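You operate a simulated robot arm through the tools that you are given. There is no shell and no other tool. Be economical: measure what you need, move in short steps, check, and stop when the job is done.

You run a simulated robot arm. Do the job below in one go: nothing can be reset, and whatever is moved stays where it is left.

Task
Fit the orange disc on the wheel pins, stand Emre's cup in the middle and start it slowly.
Fine: Slowly means the dial at 60 rpm. Leave the wheel running and check that it turns. Set down upright: what you pick out.

The check looks at the end state, three seconds after you hand in, the way a careful person would. Anything else that was tipped, shoved, dropped, spilled or broken makes it a failure.

Robot
A 7-joint arm with a two-finger parallel gripper on a trunk, on a base that drives. Base frame: it is fixed to the floor where the robot stands at the start and does not move with it; the origin is under the middle of the robot, x ahead of it, y to its left, z up. Readings come in mm, rad, newtons and seconds.
With the tool pointing down near the work surface it reaches from about 400 to 900 mm from the robot's upright axis, wherever it stands. Its first joint turns from -2.007 to 2.007 rad. Places, roughly: grey cup [-250, 1250, 750]; pottery wheel [900, 300, 800]; red switch [800, 200, 800]; top of the orange disc [1000, 0, 700]; wheel dial [700, 300, 800]. Payload 3.91 kg.
The tool frame sits at the grasp point between the pads (the TCP): z along the fingers, y along the line on which they close. The tips reach 30 mm beyond it. The gripper opens to 110 mm. The fingers are 20 mm wide and 10 mm thick; the gripper's body (48 by 112 mm) begins 55 mm behind the TCP.
Orientation is that of the tool frame in the base frame, as a unit quaternion [w, x, y, z]. With the fingers straight down and closing along the base's y, the tool's x points along the base's -x, its y along +y and its z along -z.

Tools
- The arm moves only by the tool nudge_tool. Its argument "moves" is a list of rows, each a list of 7 numbers: the turn, a rotation vector about the tool's x, y, z in rad, then the shift along the tool's x, y, z in mm, then the finger opening in mm, from 0 to 110. In form: [[rx, ry, rz, tx, ty, tz, claw], ...]. A call has 1 to 12 rows; each row is the pose to reach, as a shift and turn from the pose commanded when the call began, along the tool's axes at that moment. A row lasts 0.2 s, in which the tool goes at most 50 mm and 0.15 rad; a call with a longer step from one row to the next is refused whole, and so is a gripper value outside its range. Where a pose cannot be reached the arm comes as near as it can. A force on the tool above 40 N (or 10 N above the force at the start of the call, whichever is more), or a blocked arm, ends the call early, and 0.2 s more pass. Each finger travels about 153 mm/s and halts on what it meets, pressing with about 42 N; the grip force reading is that of the motor and also rises with nothing between the fingers. The clock runs only during rows and for 0.2 s after the last one: add rows that repeat a pose to give the fingers time. It gives the time, the measured TCP pose, the force on the tool (base axes), the opening and the grip force at its end, in the units of the frame above (readings bear some noise), with the torque about the TCP (base axes, N m) and any sound that the robot's microphone picked up, and new pictures: "pictures" is both (left out), scene, wrist or none.
- Cameras (640 x 400 px; columns grow to the right, rows downward): "scene" is now at [207.8, 240.1, 1388.7]; the picture's right is [0.46, -0.89, 0.00], its down [-0.70, -0.37, -0.61] and it looks along [0.54, 0.28, -0.79] (base axes); focal length 214 px, centre (320, 200). "wrist" rides on the gripper at [72, 17, -103] in the tool frame; the picture's right is [-0.23, 0.97, 0.00], its down [-0.76, -0.18, -0.62] and it looks along [-0.61, -0.14, 0.78] (tool axes); focal length 222 px, centre (320, 200). There is no depth. A picture from a camera that has moved, and an enlarged one, comes with that camera's place and axes in the base frame and with its lens.
- slide_trunk(by): slides the trunk up (or, below 0, down) by that many mm; the arm and the scene camera ride with it, the base frame stays. It gives what a move gives, with no picture.
- drive_base(legs): drives the robot by 1 to 6 legs, each [ahead, left, turn to the left] in mm, mm and rad, along the robot's own axes; the way and the turn of a leg run together, so that a leg with both is an arc; at most 1500 mm and 3.142 rad a leg. The arm and the cameras ride along, it lands a little off, and it stops where it bumps. It gives what a move gives, and a new picture of the scene camera.
- turn_head(pan, tilt): turns the head with the scene camera to pan (to the left, within 1.396 rad either way) and tilt (down, from -0.506 to 1.204), counted from straight ahead of the robot. It gives what a move gives, and a new picture of the scene camera.
- close_up(camera, box): a new picture of the part [left, top, right, bottom] of that camera's present view, enlarged. No time passes.
- sign_off(): hands the job in; it is judged then, once.

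Go step by step. Nothing tells you exact positions but the pictures and the camera data: compare them with the known pose of the tool, close in by small moves and look again before you grip or let go. The budget is 120 turns and 260 pictures, counting those below and the enlarged ones. Unless the task says otherwise, let go and move clear before handing in, and close with one line.

The tools are called after ">>>" as name(argument=value, ...) on one line, values as JSON. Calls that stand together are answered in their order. nudge_tool: Moves the arm, as the interface text tells. Its arguments: {"type":"object","properties":{"moves":{"type":"array"},"pictures":{"type":"string","enum":["both","scene","wrist","none"]}},"required":["moves"]} The other tools are called the same way: slide_trunk (by) slides the trunk up or down; drive_base (legs) drives the base; turn_head (pan, tilt) turns the head that bears the scene camera; close_up (camera, box) takes an enlarged picture of a part of a camera's view; sign_off () hands the job in.

At the start:

```text
time_s: 0.0
eef_pos: [552.7, 40.4, 1212.1]
orientation: [-0.001, 0.0, 1.0, -0.001]
ft_force: [0.1, -0.5, -0.6]
torque: [-0.01, -0.01, 0.02]
width: 109.9
gripper_force: 0.1
trunk travel left (down, up): [-750.0, 240.0]
robot x, y, heading: [2.6, 2.0, -0.001]
head pan, tilt: [0.48, 0.918]
```

scene: 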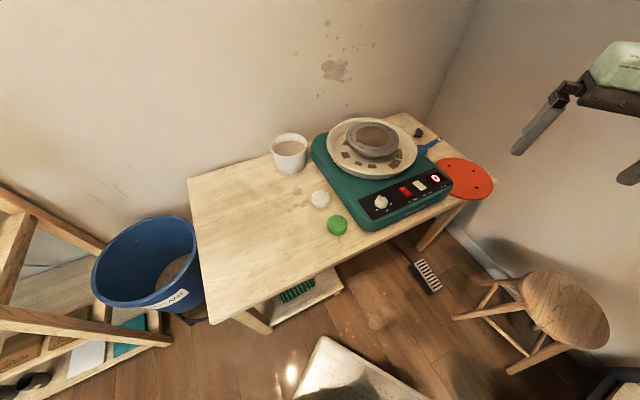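
wrist: 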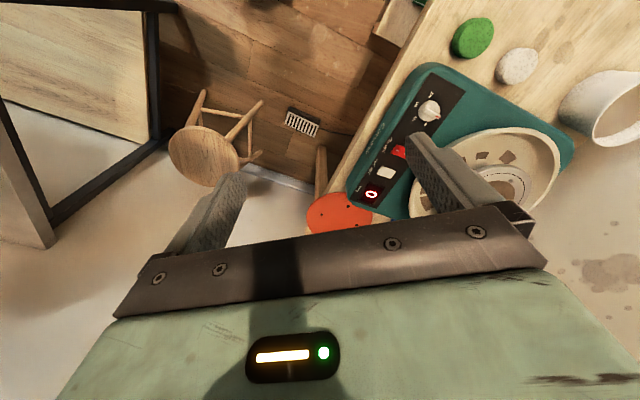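

I see a table with a pottery wheel that already has something on it (a dish-like splash pan and wheel head), the orange disc overhanging the table edge, and shelves to the left. I'll take close-ups first.

>>> close_up(camera="scene", box=[300, 100, 500, 240])

>>> turn_head(pan=1.39, tilt=0.7)

```text
2.86 times, centred on (400, 170) of scene
camera zoom: at [207.8, 240.1, 1388.7], right [0.46, -0.89, 0.0], down [-0.7, -0.37, -0.61], along [0.54, 0.28, -0.79], focal length 613 px, centre (91, 286)
```

zoom: 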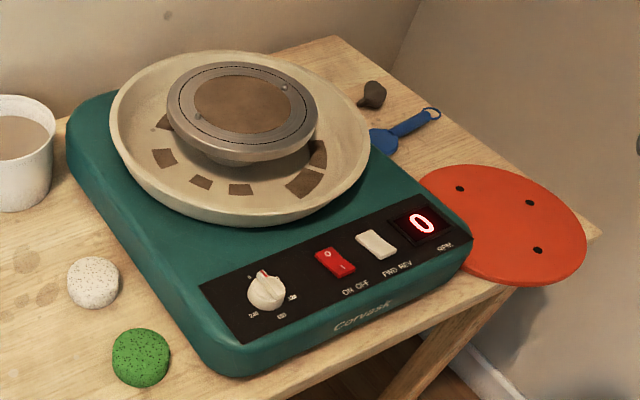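

```text
time_s: 1.2
eef_pos: [553.2, 40.7, 1211.5]
orientation: [-0.001, 0.001, 1.0, 0.0]
ft_force: [-0.2, 0.0, -0.5]
torque: [-0.02, -0.02, 0.02]
width: 109.9
gripper_force: 0.0
trunk travel left (down, up): [-750.0, 240.0]
robot x, y, heading: [0.8, 3.7, -0.001]
head pan, tilt: [1.389, 0.7]
camera scene: at [157.2, 289.2, 1406.2], right [0.98, -0.18, 0.0], down [-0.12, -0.63, -0.76], along [0.14, 0.75, -0.64], focal length 214 px, centre (320, 200)
```

scene: 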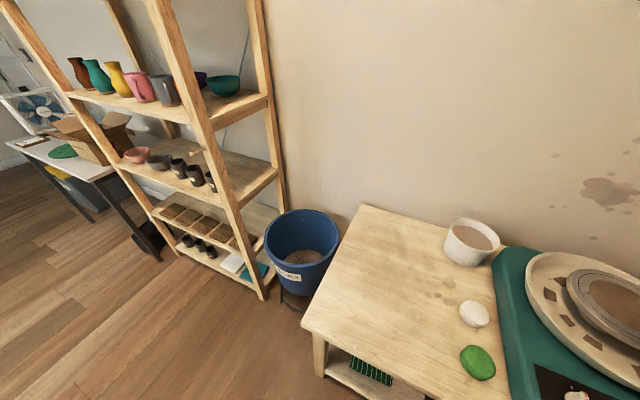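

The shelf stands to the left, with several vessels; the dark grey cups sit on the middle shelf. I look closely for names.

>>> close_up(camera="scene", box=[100, 130, 260, 230])

>>> close_up(camera="scene", box=[140, 190, 280, 290])

>>> close_up(camera="scene", box=[60, 40, 260, 140])

```text
4.00 times, centred on (180, 180) of scene
camera zoom: at [157.2, 289.2, 1406.2], right [0.98, -0.18, 0.0], down [-0.12, -0.63, -0.76], along [0.14, 0.75, -0.64], focal length 858 px, centre (880, 280)
```

zoom: 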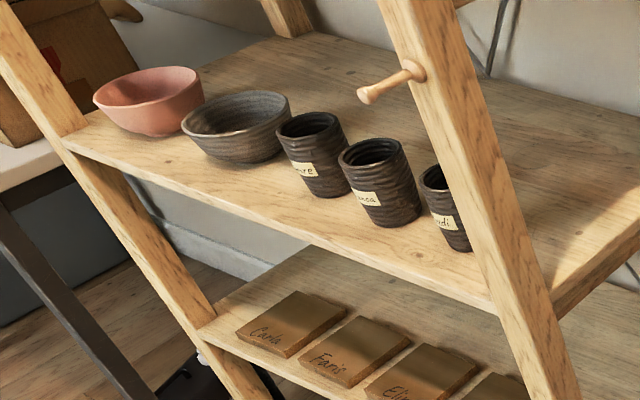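

```text
4.00 times, centred on (210, 240) of scene
camera zoom: at [157.2, 289.2, 1406.2], right [0.98, -0.18, 0.0], down [-0.12, -0.63, -0.76], along [0.14, 0.75, -0.64], focal length 858 px, centre (760, 40)
```

zoom: 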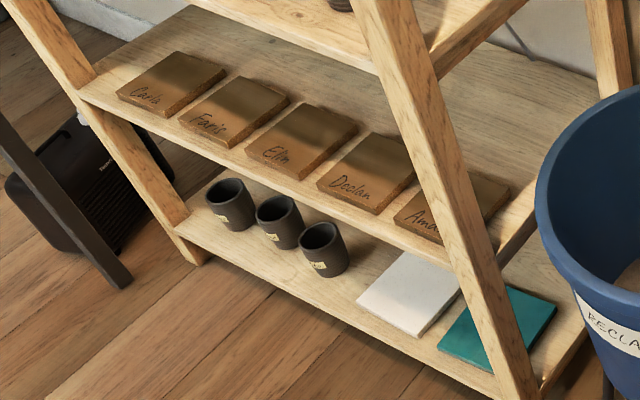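

```text
3.20 times, centred on (160, 90) of scene
camera zoom: at [157.2, 289.2, 1406.2], right [0.98, -0.18, 0.0], down [-0.12, -0.63, -0.76], along [0.14, 0.75, -0.64], focal length 686 px, centre (832, 552)
```

zoom: 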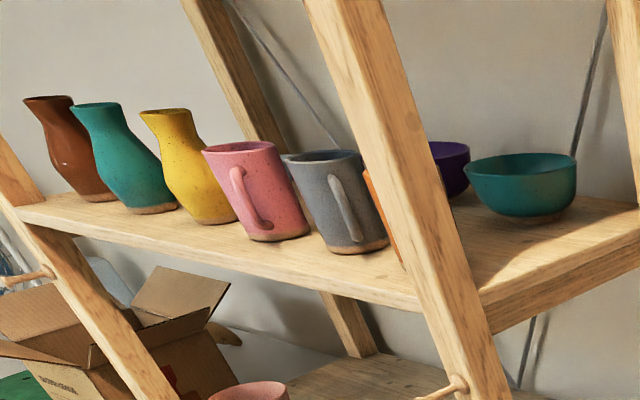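

The middle-shelf cups carry names, the leftmost looks like "Emre"; I'll check nearer later. First the disc: I look at the disc side and the right-hand surroundings.

>>> turn_head(pan=-0.2, tilt=0.8)

>>> turn_head(pan=-1.2, tilt=0.8)

```text
time_s: 2.9
eef_pos: [552.3, 40.6, 1212.3]
orientation: [0.0, 0.0, 1.0, -0.001]
ft_force: [-0.3, -0.4, 0.1]
torque: [0.03, 0.01, -0.01]
width: 109.9
gripper_force: 0.0
trunk travel left (down, up): [-750.0, 240.0]
robot x, y, heading: [-4.3, -3.8, -0.002]
head pan, tilt: [-0.201, 0.799]
camera scene: at [220.8, 189.6, 1397.9], right [-0.2, -0.98, 0.0], down [-0.7, 0.14, -0.7], along [0.68, -0.14, -0.72], focal length 214 px, centre (320, 200)
```

scene: 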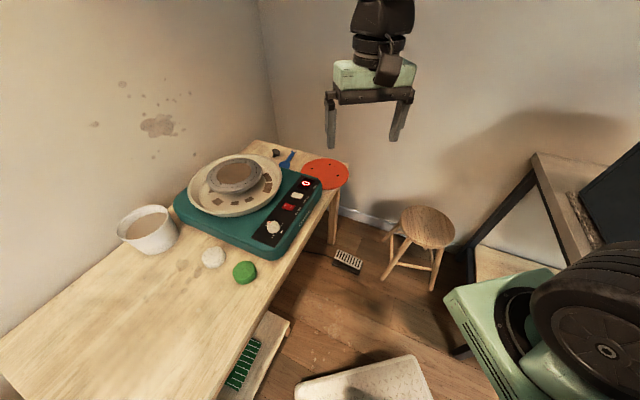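

```text
time_s: 4.1
eef_pos: [553.3, 41.9, 1211.2]
orientation: [0.0, 0.0, 1.0, 0.0]
ft_force: [-0.1, 0.4, -0.4]
torque: [-0.04, 0.02, 0.0]
width: 110.0
gripper_force: 0.1
trunk travel left (down, up): [-750.0, 240.0]
robot x, y, heading: [-0.9, 5.7, 0.002]
head pan, tilt: [-1.201, 0.799]
camera scene: at [171.0, 130.5, 1397.9], right [-0.93, -0.36, 0.0], down [-0.26, 0.67, -0.7], along [0.25, -0.65, -0.72], focal length 214 px, centre (320, 200)
```

scene: 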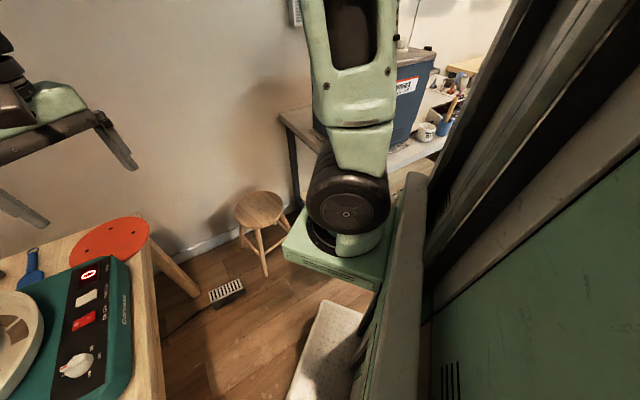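

The stool is well right of the table front and the disc lies near the table's front-right corner. I close up on how it overhangs.

>>> close_up(camera="scene", box=[0, 190, 220, 330])

```text
2.86 times, centred on (110, 260) of scene
camera zoom: at [171.0, 130.5, 1397.9], right [-0.93, -0.36, 0.0], down [-0.26, 0.67, -0.7], along [0.25, -0.65, -0.72], focal length 613 px, centre (920, 29)
```

zoom: 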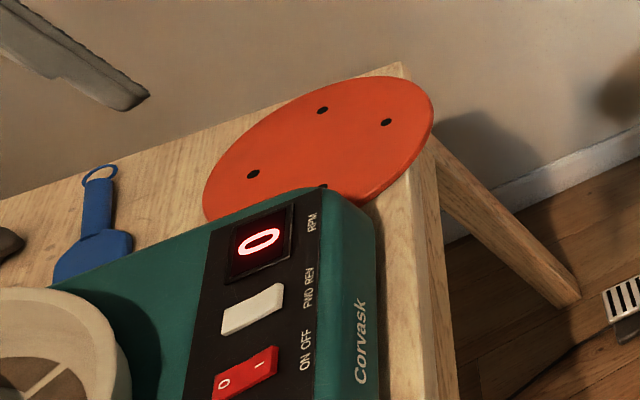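

The disc has four holes and sits just overhanging the front edge at the right corner; the table's front edge is rotated about 0.93 rad relative to me. I turn to face it and shift right, staying clear of the stool.

>>> drive_base(legs=[[0, 0, 0.927], [20, -420, 0]])

>>> turn_head(pan=-0.5, tilt=0.8)

>>> turn_head(pan=0.0, tilt=0.9)

```text
time_s: 8.7
eef_pos: [566.6, 296.7, 1212.9]
orientation: [0.0, -0.399, 0.917, 0.0]
ft_force: [0.2, 0.5, 0.0]
torque: [0.02, -0.02, -0.01]
width: 109.9
gripper_force: 0.1
trunk travel left (down, up): [-750.0, 240.0]
robot x, y, heading: [218.5, -137.3, 0.818]
head pan, tilt: [-1.201, 0.799]
stopped in leg 2: the robot was blocked; the commanded pose is now the measured one
camera scene: at [241.5, 79.0, 1397.9], right [-0.37, -0.93, 0.0], down [-0.67, 0.27, -0.7], along [0.65, -0.26, -0.72], focal length 214 px, centre (320, 200)
```

scene: 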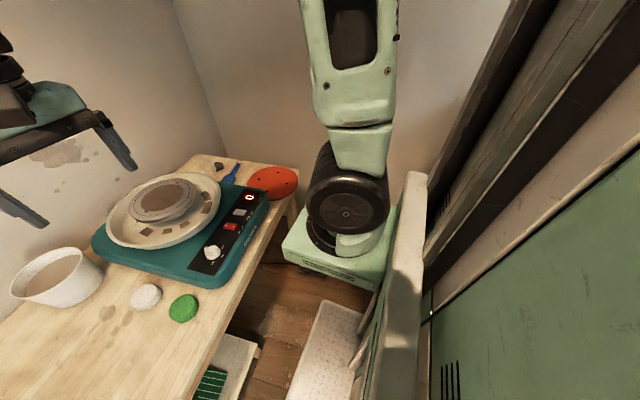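

```text
time_s: 9.8
eef_pos: [566.6, 298.4, 1210.7]
orientation: [0.0, -0.399, 0.917, 0.0]
ft_force: [0.3, 0.1, 1.0]
torque: [-0.01, 0.0, 0.02]
width: 110.0
gripper_force: 0.2
trunk travel left (down, up): [-750.0, 240.0]
robot x, y, heading: [221.9, -135.3, 0.819]
head pan, tilt: [-0.499, 0.799]
camera scene: at [243.3, 134.2, 1397.9], right [0.31, -0.95, 0.0], down [-0.68, -0.23, -0.7], along [0.66, 0.22, -0.72], focal length 214 px, centre (320, 200)
```

scene: 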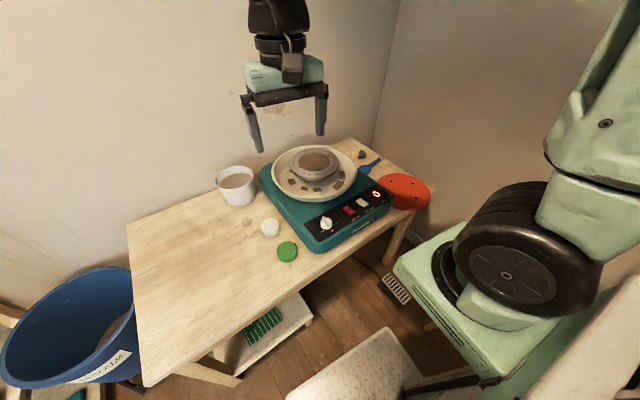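

```text
time_s: 10.7
eef_pos: [568.3, 297.5, 1210.7]
orientation: [0.001, -0.399, 0.917, 0.0]
ft_force: [-0.2, -0.6, 0.5]
torque: [-0.01, 0.02, 0.01]
width: 109.8
gripper_force: 0.1
trunk travel left (down, up): [-750.0, 240.0]
robot x, y, heading: [223.9, -135.2, 0.823]
head pan, tilt: [0.0, 0.901]
camera scene: at [218.2, 164.0, 1390.0], right [0.73, -0.68, 0.0], down [-0.54, -0.57, -0.62], along [0.42, 0.45, -0.78], focal length 214 px, centre (320, 200)
```

scene: 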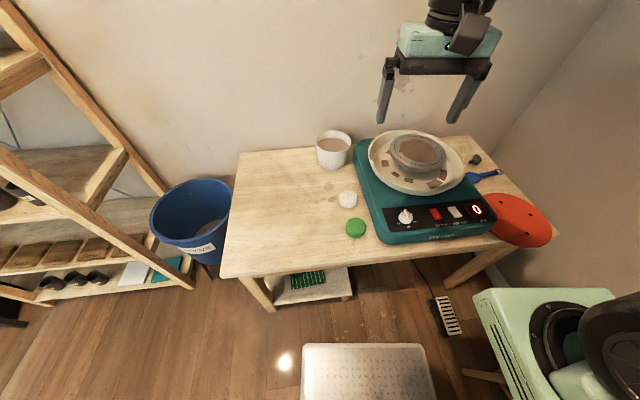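

I was blocked after about 250 mm, possibly by the stool or the right-hand table. I look down at my right side.

>>> turn_head(pan=-0.6, tilt=1.2)

>>> close_up(camera="wrist", box=[0, 0, 640, 400])

```text
time_s: 11.7
eef_pos: [568.0, 296.6, 1211.8]
orientation: [0.001, -0.398, 0.917, 0.0]
ft_force: [0.0, 0.9, 0.7]
torque: [0.04, -0.04, 0.0]
width: 109.8
gripper_force: 0.0
trunk travel left (down, up): [-750.0, 240.0]
robot x, y, heading: [221.1, -132.0, 0.819]
head pan, tilt: [-0.6, 1.201]
camera scene: at [221.3, 121.1, 1370.2], right [0.22, -0.98, 0.0], down [-0.91, -0.2, -0.36], along [0.35, 0.08, -0.93], focal length 214 px, centre (320, 200)
```

scene: 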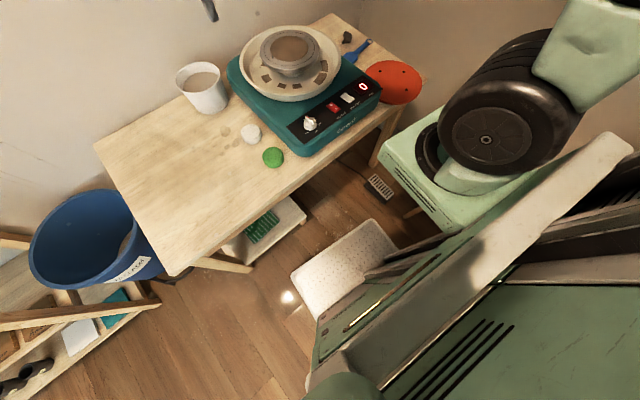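

```text
1.00 times, centred on (320, 200) of wrist (not enlarged: the box is as wide or as high as the picture)
camera zoom: at [505.1, 254.8, 1314.3], right [-0.56, 0.83, 0.0], down [0.65, 0.44, 0.62], along [0.52, 0.35, -0.78], focal length 222 px, centre (320, 200)
```

zoom: 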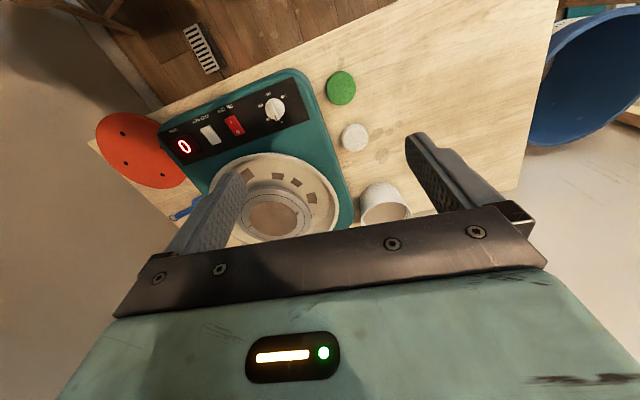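

The stool appears unmoved. I look further right to find what I touched.

>>> turn_head(pan=-1.39, tilt=0.5)

>>> turn_head(pan=1.39, tilt=0.9)

```text
time_s: 12.8
eef_pos: [566.9, 297.0, 1212.4]
orientation: [0.0, -0.398, 0.917, 0.0]
ft_force: [0.3, 0.4, -0.3]
torque: [0.01, 0.01, -0.02]
width: 110.0
gripper_force: 0.0
trunk travel left (down, up): [-750.0, 240.0]
robot x, y, heading: [219.0, -135.9, 0.817]
head pan, tilt: [-1.389, 0.499]
camera scene: at [243.3, 59.9, 1423.8], right [-0.54, -0.84, 0.0], down [-0.4, 0.26, -0.88], along [0.74, -0.47, -0.48], focal length 214 px, centre (320, 200)
```

scene: 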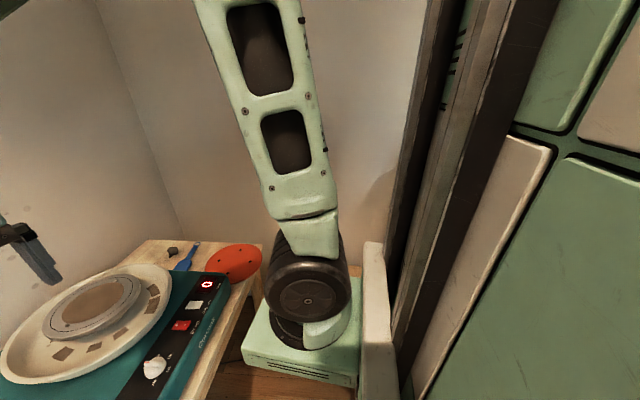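

```text
time_s: 15.3
eef_pos: [568.0, 297.5, 1211.9]
orientation: [0.0, -0.399, 0.917, 0.001]
ft_force: [0.1, 0.6, 0.5]
torque: [-0.01, 0.02, 0.03]
width: 110.1
gripper_force: 0.0
trunk travel left (down, up): [-750.0, 240.0]
robot x, y, heading: [217.9, -135.1, 0.818]
head pan, tilt: [1.389, 0.901]
camera scene: at [121.7, 169.5, 1390.0], right [0.8, 0.6, 0.0], down [0.47, -0.63, -0.62], along [-0.37, 0.5, -0.78], focal length 214 px, centre (320, 200)
```

scene: 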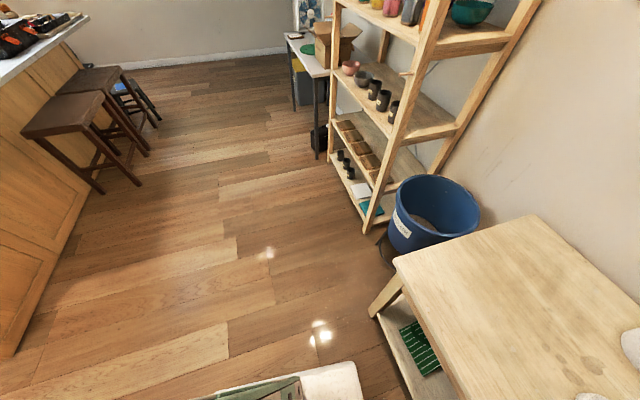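

I'm touching something on my rear right (probably the dark-framed table), so I'll shift back left a little. Next a close-up of the disc from the wrist.

>>> drive_base(legs=[[0, 40, 0]])

>>> close_up(camera="wrist", box=[70, 60, 270, 260])

>>> turn_head(pan=-0.3, tilt=0.7)

>>> close_up(camera="scene", box=[260, 120, 500, 270])

```text
time_s: 16.1
eef_pos: [537.3, 325.2, 1212.6]
orientation: [0.001, -0.399, 0.917, 0.0]
ft_force: [-0.1, -0.8, -0.3]
torque: [0.0, -0.02, 0.01]
width: 109.8
gripper_force: 0.0
trunk travel left (down, up): [-750.0, 240.0]
robot x, y, heading: [189.6, -106.7, 0.819]
head pan, tilt: [1.389, 0.901]
camera scene: at [91.9, 197.1, 1390.0], right [0.8, 0.6, 0.0], down [0.47, -0.63, -0.62], along [-0.37, 0.5, -0.78], focal length 214 px, centre (320, 200)
```

scene: 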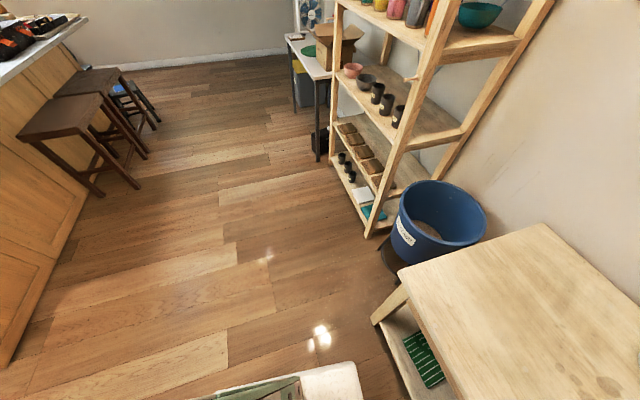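

```text
2.00 times, centred on (170, 160) of wrist
camera zoom: at [475.3, 282.6, 1314.3], right [-0.56, 0.83, 0.0], down [0.65, 0.44, 0.62], along [0.52, 0.35, -0.78], focal length 444 px, centre (620, 280)
```

zoom: 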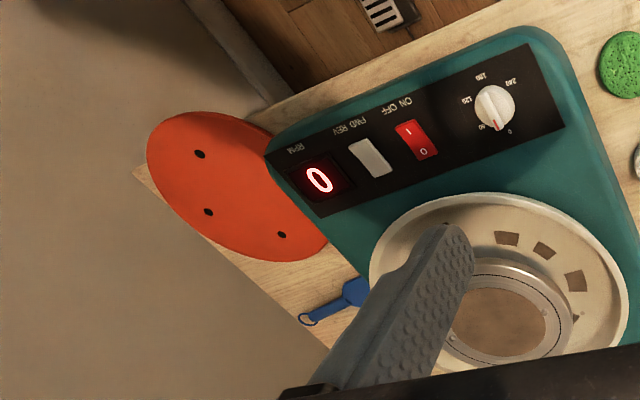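

```text
time_s: 17.9
eef_pos: [538.5, 324.7, 1211.6]
orientation: [0.0, -0.399, 0.917, 0.0]
ft_force: [0.1, 0.5, 0.0]
torque: [0.01, -0.03, 0.02]
width: 109.9
gripper_force: 0.2
trunk travel left (down, up): [-750.0, 240.0]
robot x, y, heading: [186.6, -110.4, 0.823]
head pan, tilt: [-0.3, 0.7]
camera scene: at [210.5, 178.8, 1406.2], right [0.5, -0.87, 0.0], down [-0.56, -0.32, -0.76], along [0.66, 0.38, -0.64], focal length 214 px, centre (320, 200)
```

scene: 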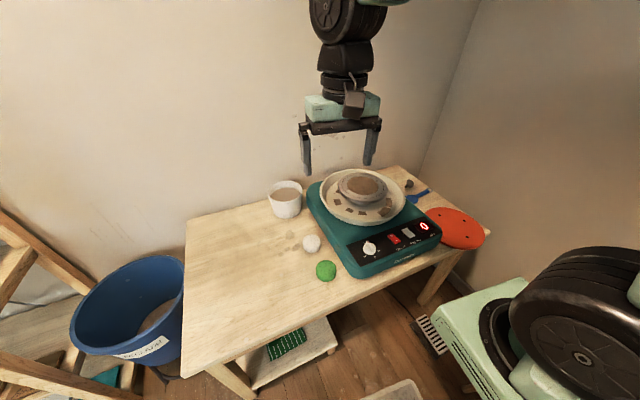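

```text
2.67 times, centred on (380, 195) of scene
camera zoom: at [210.5, 178.8, 1406.2], right [0.5, -0.87, 0.0], down [-0.56, -0.32, -0.76], along [0.66, 0.38, -0.64], focal length 572 px, centre (160, 213)
```

zoom: 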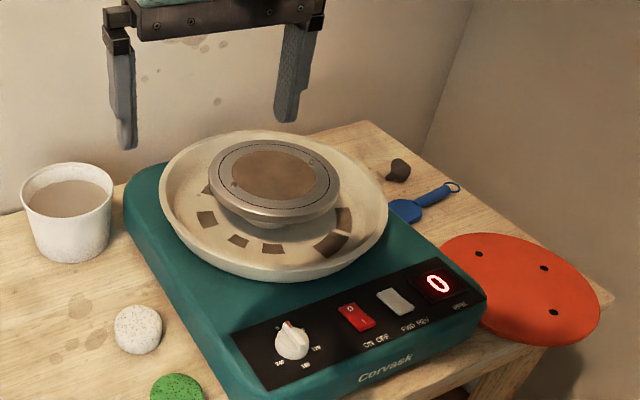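

I estimate the disc centre near (1075,-16), radius ~125, overhanging the front edge by ~37 mm, holes on a ~147 mm diagonal matching the wheel pins. I need heights, so I lower the trunk to see the wheel from a lower angle.

>>> slide_trunk(by=-350)

>>> turn_head(pan=-0.35, tilt=0.25)

>>> close_up(camera="scene", box=[280, 140, 520, 290])

>>> close_up(camera="wrist", box=[0, 0, 640, 400])

```text
time_s: 21.3
eef_pos: [538.0, 324.5, 861.8]
orientation: [0.001, -0.399, 0.917, 0.0]
ft_force: [0.4, 0.6, 0.7]
torque: [0.01, -0.03, 0.0]
width: 110.1
gripper_force: 0.0
trunk travel left (down, up): [-400.0, 590.0]
robot x, y, heading: [189.7, -105.7, 0.819]
head pan, tilt: [-0.3, 0.7]
```

```text
time_s: 22.2
eef_pos: [538.2, 325.0, 862.3]
orientation: [-0.001, -0.399, 0.917, 0.0]
ft_force: [-0.5, -0.3, -0.7]
torque: [0.01, 0.02, 0.0]
width: 110.2
gripper_force: 0.0
trunk travel left (down, up): [-400.0, 590.0]
robot x, y, heading: [187.0, -110.3, 0.819]
head pan, tilt: [-0.351, 0.25]
camera scene: at [220.1, 178.8, 1097.0], right [0.45, -0.89, 0.0], down [-0.22, -0.11, -0.97], along [0.86, 0.44, -0.25], focal length 214 px, centre (320, 200)
```

scene: 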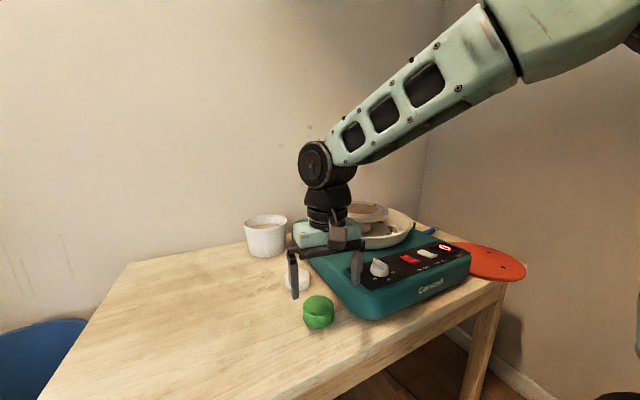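

```text
2.67 times, centred on (400, 215) of scene
camera zoom: at [220.1, 178.8, 1097.0], right [0.45, -0.89, 0.0], down [-0.22, -0.11, -0.97], along [0.86, 0.44, -0.25], focal length 572 px, centre (107, 160)
```

zoom: 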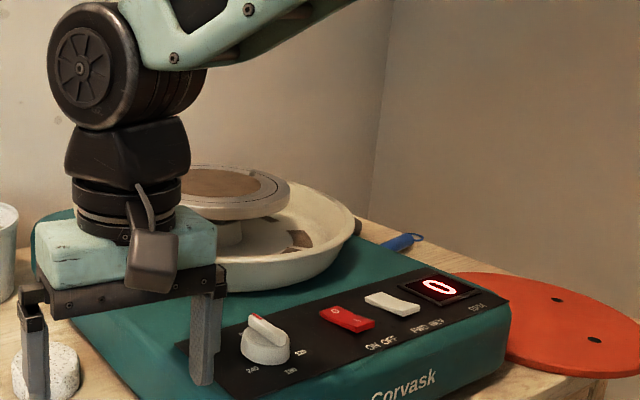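

```text
1.00 times, centred on (320, 200) of wrist (not enlarged: the box is as wide or as high as the picture)
camera zoom: at [475.2, 282.6, 964.3], right [-0.56, 0.83, 0.0], down [0.65, 0.44, 0.62], along [0.52, 0.35, -0.78], focal length 222 px, centre (320, 200)
```

zoom: 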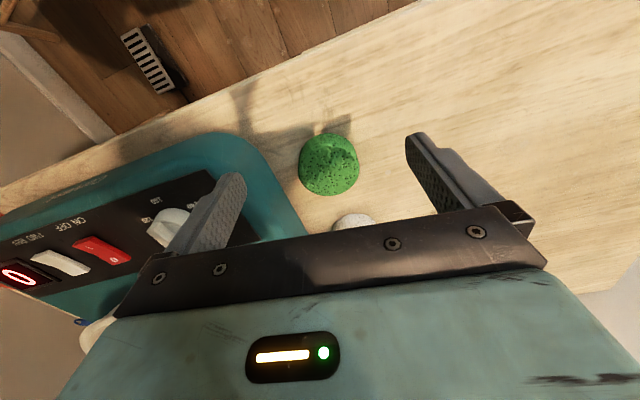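

The wheel head top is at about z=878, centre about (914,381), radius ~102, with the pan rim a bit lower; the disc is gripped best from the front edge with a horizontal tool. I raise the trunk slightly, then swing the tool to point along the table's depth direction in front of the disc.

>>> slide_trunk(by=120)

>>> nudge_tool(moves=[[-0.0906, -0.0801, 0.0801, 5.6, -46.4, 0, 110], [-0.1812, -0.1602, 0.1602, 11.2, -92.8, 0, 110], [-0.2718, -0.2403, 0.2403, 16.8, -139.2, 0, 110], [-0.3624, -0.3204, 0.3204, 22.4, -185.6, 0, 110], [-0.453, -0.4005, 0.4005, 28, -232, 0, 110], [-0.5436, -0.4806, 0.4806, 33.6, -278.4, 0, 110], [-0.6342, -0.5607, 0.5607, 39.2, -324.8, 0, 110], [-0.7248, -0.6408, 0.6408, 44.8, -371.2, 0, 110], [-0.8154, -0.7209, 0.7209, 50.4, -417.6, 0, 110], [-0.906, -0.801, 0.801, 56, -464, 0, 110], [-0.9966, -0.8811, 0.8811, 61.6, -510.4, 0, 110], [-1.0872, -0.9612, 0.9612, 67.2, -556.8, 0, 110]])

```text
time_s: 23.7
eef_pos: [537.7, 324.8, 982.1]
orientation: [-0.001, -0.399, 0.917, -0.001]
ft_force: [-0.8, -0.4, 0.9]
torque: [-0.03, -0.02, -0.04]
width: 109.9
gripper_force: 0.2
trunk travel left (down, up): [-520.0, 470.0]
robot x, y, heading: [193.0, -103.8, 0.819]
head pan, tilt: [-0.351, 0.25]
```

```text
time_s: 26.3
eef_pos: [902.3, -103.8, 984.3]
orientation: [0.197, 0.131, 0.759, 0.607]
ft_force: [-1.3, 0.5, -0.5]
torque: [-0.01, 0.01, 0.01]
width: 110.1
gripper_force: 0.0
trunk travel left (down, up): [-520.0, 470.0]
robot x, y, heading: [190.6, -110.1, 0.821]
head pan, tilt: [-0.351, 0.25]
camera scene: at [219.8, 179.0, 1217.0], right [0.45, -0.89, 0.0], down [-0.22, -0.11, -0.97], along [0.86, 0.44, -0.25], focal length 214 px, centre (320, 200)
camera wrist: at [788.7, -158.2, 1007.5], right [0.16, 0.12, 0.98], down [0.4, -0.92, 0.05], along [0.9, 0.38, -0.2], focal length 222 px, centre (320, 200)
```

scene: 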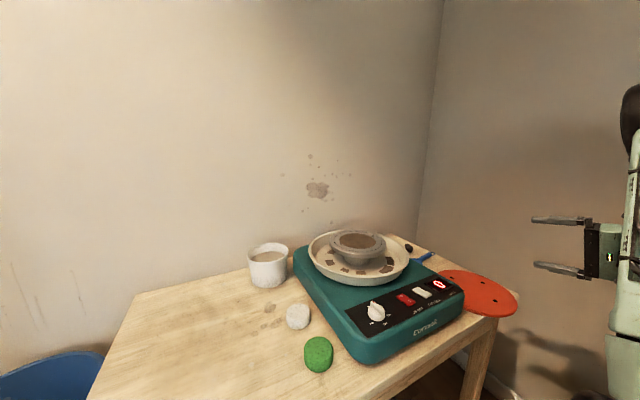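
wrist: 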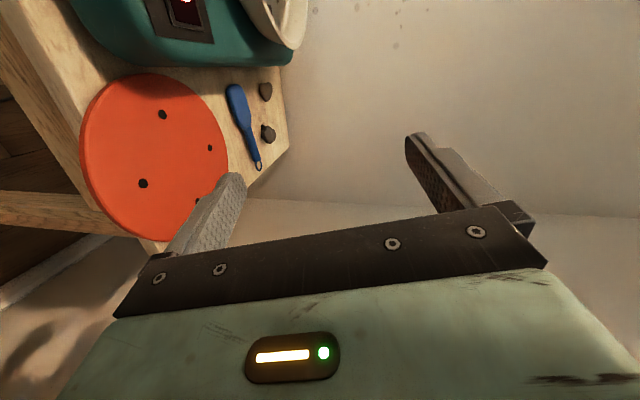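

The swing is nearly done and four holes form a square of about 105 mm. I finish the turn and come down in front of the disc.

>>> nudge_tool(moves=[[-0.0885, -0.0785, 0.0785, -12, -39.6, 3.5, 110], [-0.177, -0.157, 0.157, -24, -79.2, 7, 110], [-0.177, -0.157, 0.157, -36, -119, 10.4, 110], [-0.177, -0.157, 0.157, -47.6, -158.5, 13.9, 110], [-0.177, -0.157, 0.157, -47.6, -158.5, 13.9, 110]])

>>> turn_head(pan=-0.75, tilt=0.6)

>>> close_up(camera="scene", box=[220, 120, 460, 270])

```text
time_s: 27.5
eef_pos: [954.6, -148.0, 832.6]
orientation: [0.218, 0.218, 0.672, 0.673]
ft_force: [0.1, -0.5, 0.1]
torque: [-0.02, 0.02, 0.01]
width: 109.8
gripper_force: 0.0
trunk travel left (down, up): [-520.0, 470.0]
robot x, y, heading: [188.5, -107.6, 0.823]
head pan, tilt: [-0.351, 0.25]
camera scene: at [220.1, 178.7, 1217.0], right [0.45, -0.89, 0.0], down [-0.22, -0.11, -0.97], along [0.86, 0.44, -0.25], focal length 214 px, centre (320, 200)
camera wrist: at [833.0, -189.3, 847.7], right [0.18, -0.13, 0.97], down [0.25, -0.95, -0.18], along [0.95, 0.28, -0.14], focal length 222 px, centre (320, 200)
```

scene: 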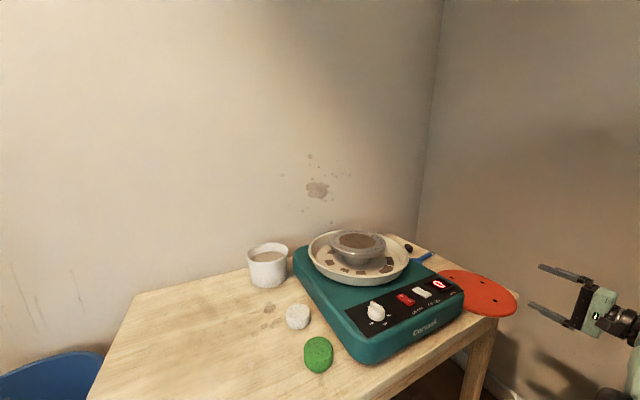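
wrist: 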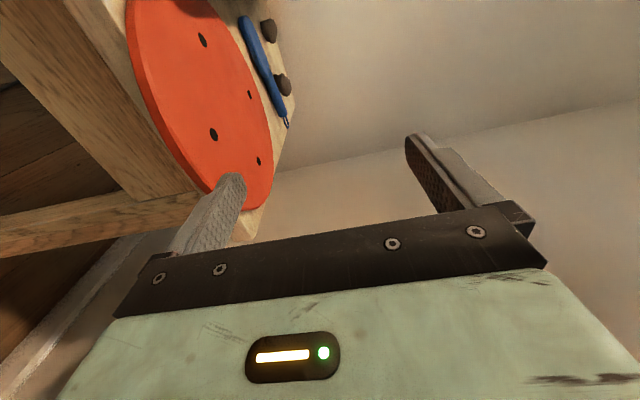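

```text
time_s: 28.4
eef_pos: [952.9, -147.3, 832.4]
orientation: [0.218, 0.22, 0.672, 0.673]
ft_force: [-0.2, -0.2, -0.2]
torque: [0.0, -0.02, -0.01]
width: 110.1
gripper_force: 0.0
trunk travel left (down, up): [-520.0, 470.0]
robot x, y, heading: [190.9, -106.9, 0.82]
head pan, tilt: [-0.75, 0.6]
camera scene: at [225.1, 142.7, 1184.9], right [0.07, -1.0, 0.0], down [-0.56, -0.04, -0.83], along [0.82, 0.06, -0.56], focal length 214 px, centre (320, 200)
```

scene: 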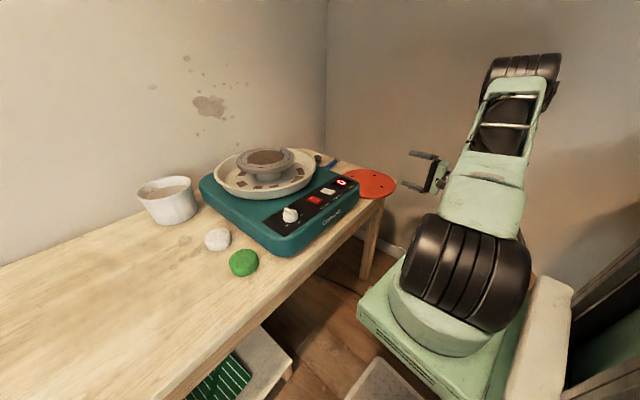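

```text
2.67 times, centred on (340, 195) of scene
camera zoom: at [225.1, 142.7, 1184.9], right [0.07, -1.0, 0.0], down [-0.56, -0.04, -0.83], along [0.82, 0.06, -0.56], focal length 572 px, centre (267, 213)
```

zoom: 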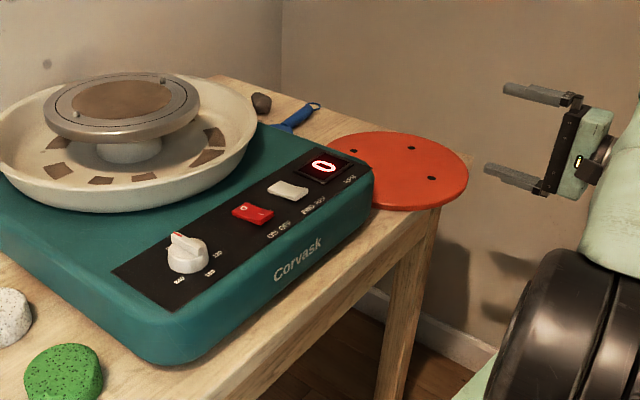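

Combining two wrist views, the disc top is at z≈737, centre ≈(1034,-4), radius ≈119, overhang ≈42 mm. I back off slightly and descend to disc height in front of it.

>>> nudge_tool(moves=[[0, 0, 0, 10, -20, -24, 110], [0, 0, 0, 19.6, -60, -24, 110], [0, 0, 0, 19.6, -101, -24, 110], [0, 0, 0, 19.6, -101, -24, 110]])

>>> close_up(camera="scene", box=[300, 120, 460, 220])

```text
time_s: 29.4
eef_pos: [922.8, -154.4, 733.3]
orientation: [0.217, 0.218, 0.673, 0.673]
ft_force: [-0.5, -0.2, -1.0]
torque: [-0.02, 0.0, 0.03]
width: 110.1
gripper_force: 0.1
trunk travel left (down, up): [-520.0, 470.0]
robot x, y, heading: [188.3, -104.6, 0.818]
head pan, tilt: [-0.75, 0.6]
camera scene: at [225.1, 142.6, 1184.8], right [0.07, -1.0, 0.0], down [-0.56, -0.04, -0.83], along [0.82, 0.06, -0.56], focal length 214 px, centre (320, 200)
camera wrist: at [804.2, -196.1, 748.0], right [0.18, -0.13, 0.97], down [0.25, -0.95, -0.18], along [0.95, 0.28, -0.14], focal length 222 px, centre (320, 200)
```

scene: 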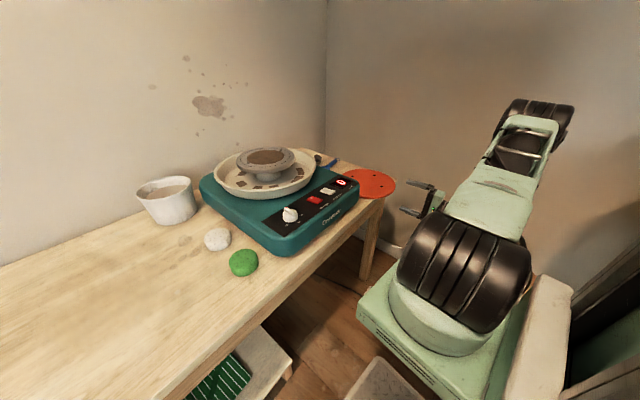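
wrist: 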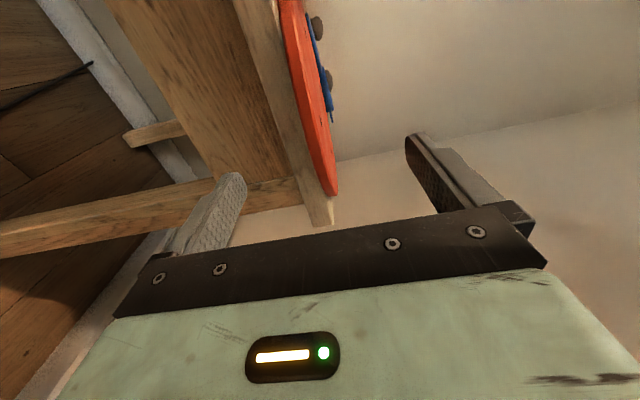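

```text
4.00 times, centred on (380, 170) of scene
camera zoom: at [225.1, 142.6, 1184.8], right [0.07, -1.0, 0.0], down [-0.56, -0.04, -0.83], along [0.82, 0.06, -0.56], focal length 858 px, centre (80, 320)
```

zoom: 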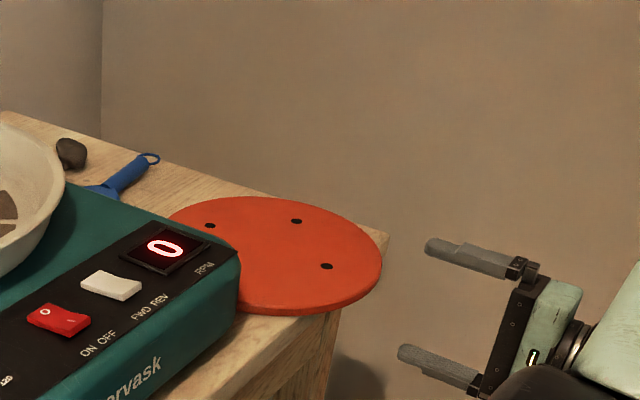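

The camera is now nearly level with the disc. I zoom in on the rim to read its thickness and height.

>>> close_up(camera="wrist", box=[240, 0, 400, 220])

```text
1.82 times, centred on (320, 110) of wrist
camera zoom: at [804.2, -196.1, 748.0], right [0.18, -0.13, 0.97], down [0.25, -0.95, -0.18], along [0.95, 0.28, -0.14], focal length 404 px, centre (320, 364)
```

zoom: 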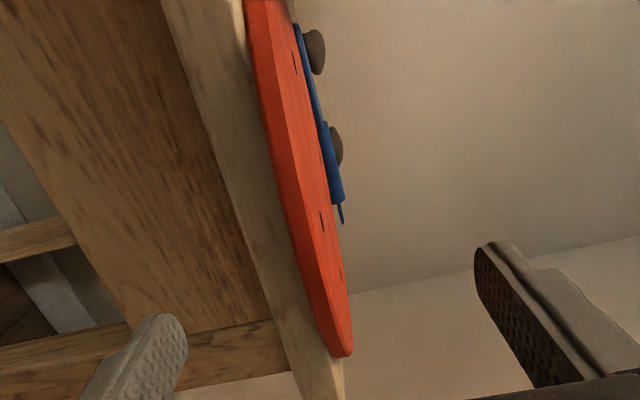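

The disc is about 8 mm thick with its mid-plane at z≈728. I advance the open fingers around the rim.

>>> nudge_tool(moves=[[0, 0, 0, 0, -5, 20, 110], [0, 0, 0, 0, -5, 40, 110], [0, 0, 0, 0, -5, 55, 110], [0, 0, 0, 0, -5, 68, 110], [0, 0, 0, 0, -5, 68, 110]])

>>> close_up(camera="scene", box=[300, 120, 460, 220])

```text
time_s: 30.6
eef_pos: [964.9, -100.1, 726.0]
orientation: [0.218, 0.218, 0.673, 0.672]
ft_force: [0.2, -0.4, 0.4]
torque: [0.01, 0.0, -0.02]
width: 109.9
gripper_force: 0.0
trunk travel left (down, up): [-520.0, 470.0]
robot x, y, heading: [190.1, -105.0, 0.821]
head pan, tilt: [-0.75, 0.6]
camera scene: at [225.1, 142.6, 1184.8], right [0.07, -1.0, 0.0], down [-0.56, -0.04, -0.83], along [0.82, 0.06, -0.56], focal length 214 px, centre (320, 200)
camera wrist: at [844.4, -142.4, 742.0], right [0.18, -0.13, 0.97], down [0.25, -0.95, -0.18], along [0.95, 0.28, -0.14], focal length 222 px, centre (320, 200)
```

scene: 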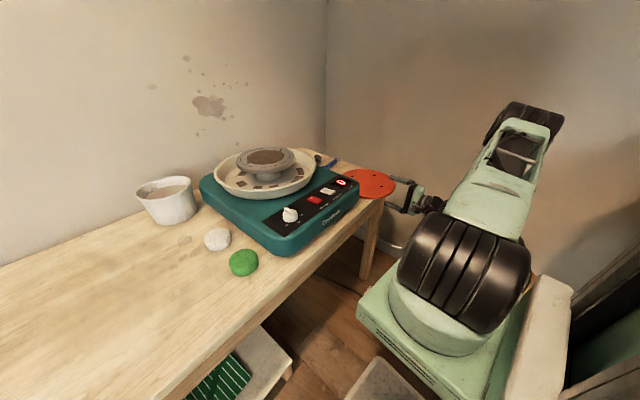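
wrist: 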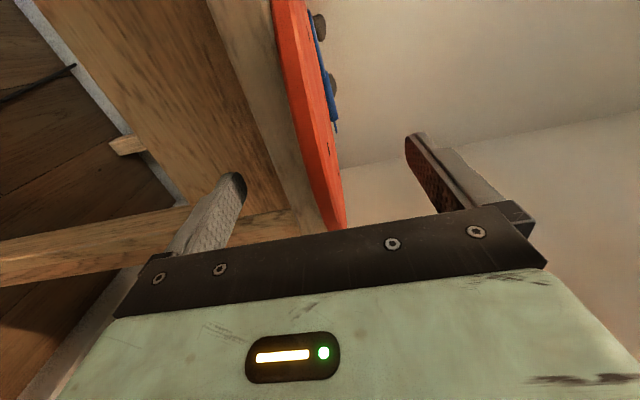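

```text
4.00 times, centred on (380, 170) of scene
camera zoom: at [225.1, 142.6, 1184.8], right [0.07, -1.0, 0.0], down [-0.56, -0.04, -0.83], along [0.82, 0.06, -0.56], focal length 858 px, centre (80, 320)
```

zoom: 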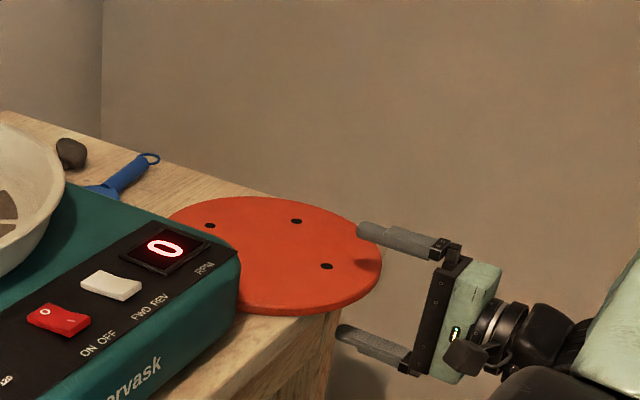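

The upper finger is over the rim and the lower below. I close partway and check before gripping.

>>> nudge_tool(moves=[[0, 0, 0, 0, 1, 0, 80], [0, 0, 0, 0, 2, 0, 50], [0, 0, 0, 0, 2, 0, 30], [0, 0, 0, 0, 2, 0, 30]], pictures="wrist")

>>> close_up(camera="wrist", box=[240, 80, 400, 240])

>>> close_up(camera="scene", box=[340, 140, 440, 210])

```text
time_s: 31.6
eef_pos: [963.5, -100.6, 728.2]
orientation: [0.218, 0.218, 0.673, 0.673]
ft_force: [-0.3, 0.1, -0.4]
torque: [0.02, -0.06, 0.03]
width: 30.0
gripper_force: 0.2
trunk travel left (down, up): [-520.0, 470.0]
robot x, y, heading: [190.7, -107.9, 0.817]
head pan, tilt: [-0.75, 0.6]
camera wrist: at [843.9, -142.6, 744.0], right [0.18, -0.13, 0.97], down [0.25, -0.95, -0.18], along [0.95, 0.28, -0.14], focal length 222 px, centre (320, 200)
```

wrist: 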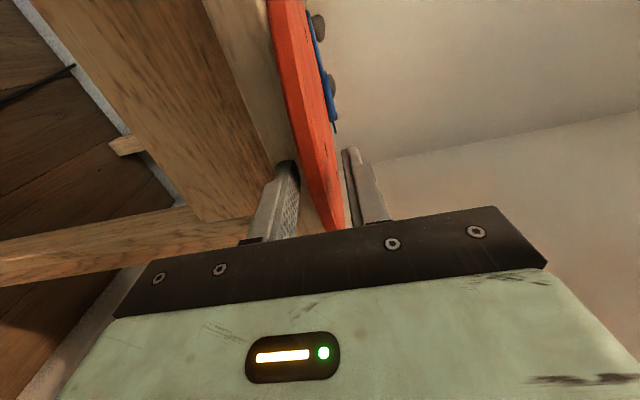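

```text
2.50 times, centred on (320, 160) of wrist
camera zoom: at [843.9, -142.6, 744.0], right [0.18, -0.13, 0.97], down [0.25, -0.95, -0.18], along [0.95, 0.28, -0.14], focal length 555 px, centre (320, 300)
```

zoom: 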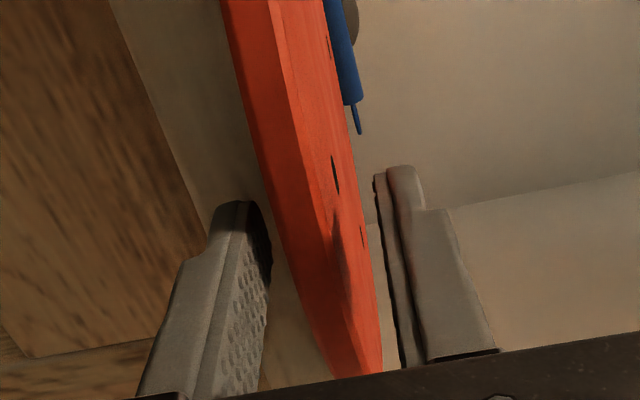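

```text
5.71 times, centred on (390, 175) of scene
camera zoom: at [225.1, 142.6, 1184.8], right [0.07, -1.0, 0.0], down [-0.56, -0.04, -0.83], along [0.82, 0.06, -0.56], focal length 1226 px, centre (-80, 343)
```

zoom: 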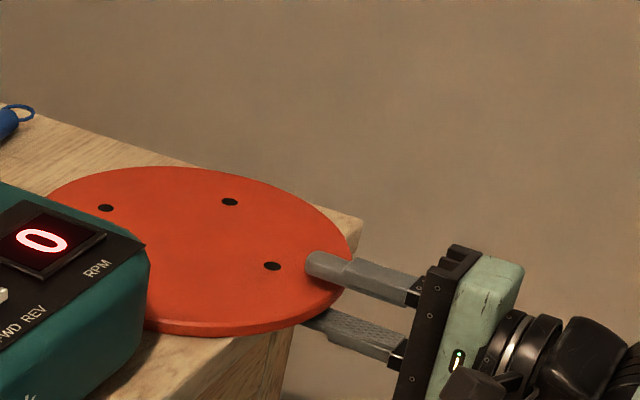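

Both fingers straddle the rim, in line with the near hole. I grip and test-lift a few millimetres.

>>> nudge_tool(moves=[[0, 0, 0, 0, 0, 0, 10], [0, 0, 0, 0, 0, 0, 0], [0, 0, 0, 0, 0, 0, 0], [0, 0, 0, 0, 0, 0, 0]], pictures="wrist")

>>> nudge_tool(moves=[[0, 0, 0, 0, 5, 0, 0], [0, 0, 0, 0, 15, 0, 0], [0, 0, 0, 0, 30, 0, 0], [0, 0, 0, 0, 30, 0, 0]])

>>> close_up(camera="scene", box=[320, 130, 460, 220])

```text
time_s: 32.6
eef_pos: [963.5, -101.4, 727.7]
orientation: [0.218, 0.218, 0.673, 0.672]
ft_force: [0.1, 0.2, 0.0]
torque: [-0.28, 0.2, 0.0]
width: 11.7
gripper_force: 41.2
trunk travel left (down, up): [-520.0, 470.0]
robot x, y, heading: [190.9, -107.9, 0.82]
head pan, tilt: [-0.75, 0.6]
camera wrist: at [843.9, -142.6, 743.8], right [0.18, -0.13, 0.97], down [0.25, -0.95, -0.18], along [0.95, 0.28, -0.14], focal length 222 px, centre (320, 200)
```

wrist: 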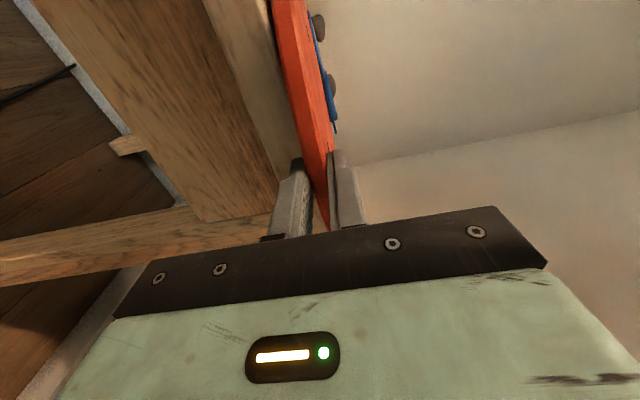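

```text
time_s: 33.6
eef_pos: [965.1, -101.7, 757.9]
orientation: [0.218, 0.218, 0.673, 0.673]
ft_force: [0.3, -0.3, -3.4]
torque: [-0.34, 0.23, 0.01]
width: 11.6
gripper_force: 42.2
trunk travel left (down, up): [-520.0, 470.0]
robot x, y, heading: [187.8, -104.3, 0.818]
head pan, tilt: [-0.75, 0.6]
camera scene: at [225.2, 142.6, 1184.8], right [0.07, -1.0, 0.0], down [-0.56, -0.04, -0.82], along [0.82, 0.06, -0.57], focal length 214 px, centre (320, 200)
camera wrist: at [844.6, -142.6, 774.0], right [0.18, -0.13, 0.97], down [0.25, -0.95, -0.18], along [0.95, 0.28, -0.14], focal length 222 px, centre (320, 200)
```

scene: 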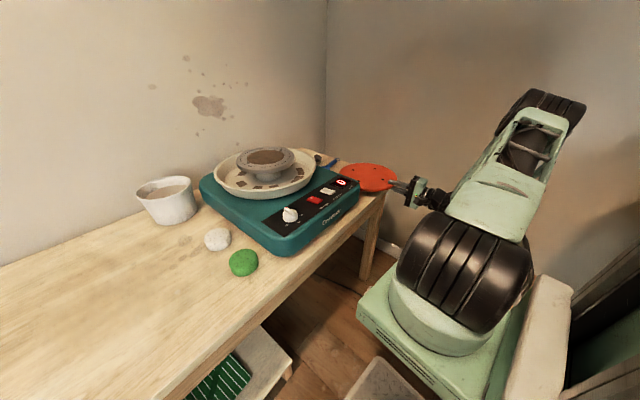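
wrist: 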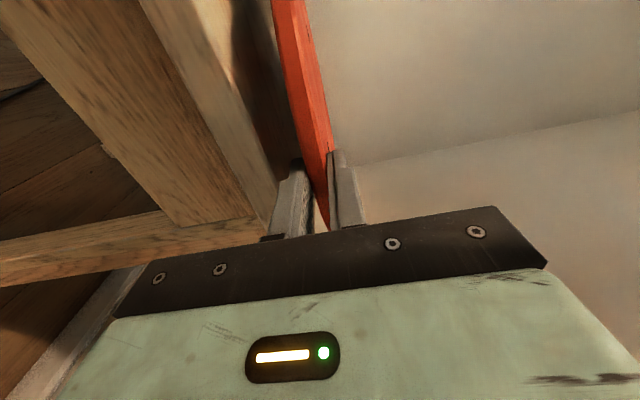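

```text
4.44 times, centred on (390, 175) of scene
camera zoom: at [225.2, 142.6, 1184.8], right [0.07, -1.0, 0.0], down [-0.56, -0.04, -0.82], along [0.82, 0.06, -0.57], focal length 953 px, centre (9, 311)
```

zoom: 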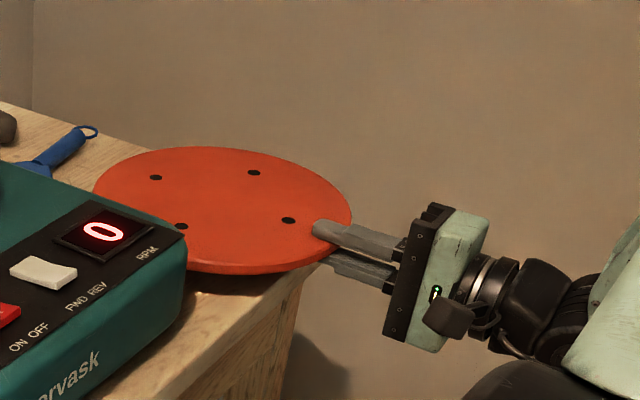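

The disc lifts rigidly (weight ~3.5 N), but its 30 mm bite would foul the wheel head on placement. I set it back, and regrip about 14 mm further out.

>>> nudge_tool(moves=[[0, 0, 0, 0, -12, 0, 0], [0, 0, 0, 0, -22, 0, 0], [0, 0, 0, 0, -28, 0, 0], [0, 0, 0, 0, -30, 0, 0], [0, 0, 0, 0, -30, 0, 0]], pictures="none")

>>> nudge_tool(moves=[[0, 0, 0, 0, 0, 0, 20], [0, 0, 0, 0, 0, 0, 24], [0, 0, 0, 0, 0, -7, 24], [0, 0, 0, 0, 0, -14, 24], [0, 0, 0, 0, 0, -14, 24]], pictures="wrist")

>>> close_up(camera="scene", box=[320, 130, 460, 220])

```text
time_s: 34.8
eef_pos: [965.2, -101.1, 725.9]
orientation: [0.218, 0.217, 0.673, 0.673]
ft_force: [0.7, 0.2, -2.5]
torque: [-0.22, 0.2, 0.0]
width: 11.8
gripper_force: 42.4
trunk travel left (down, up): [-520.0, 470.0]
robot x, y, heading: [187.0, -111.0, 0.823]
head pan, tilt: [-0.75, 0.6]
```

```text
time_s: 36.0
eef_pos: [955.9, -113.2, 727.6]
orientation: [0.218, 0.218, 0.672, 0.673]
ft_force: [-1.0, -0.6, -0.2]
torque: [0.03, -0.01, 0.0]
width: 24.0
gripper_force: 0.0
trunk travel left (down, up): [-520.0, 470.0]
robot x, y, heading: [192.8, -107.8, 0.823]
head pan, tilt: [-0.75, 0.6]
camera wrist: at [835.7, -155.6, 743.6], right [0.18, -0.13, 0.97], down [0.25, -0.95, -0.18], along [0.95, 0.28, -0.14], focal length 222 px, centre (320, 200)
```

wrist: 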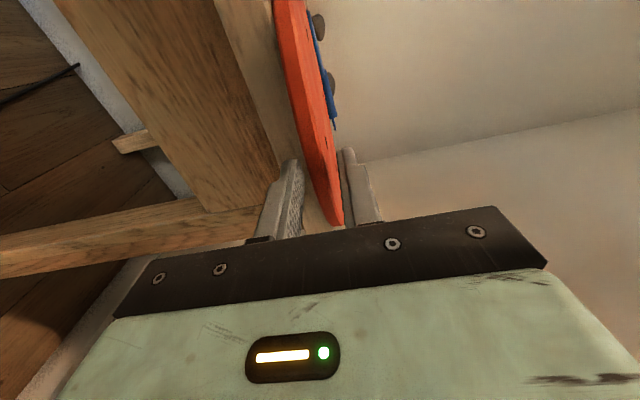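

```text
4.44 times, centred on (390, 175) of scene
camera zoom: at [225.1, 142.6, 1184.8], right [0.07, -1.0, 0.0], down [-0.56, -0.04, -0.83], along [0.82, 0.06, -0.56], focal length 953 px, centre (9, 311)
```

zoom: 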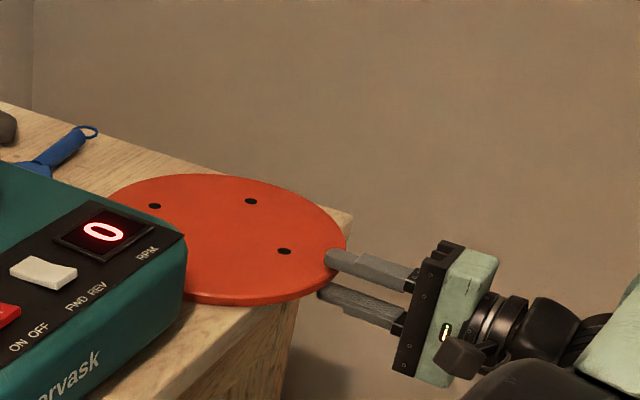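

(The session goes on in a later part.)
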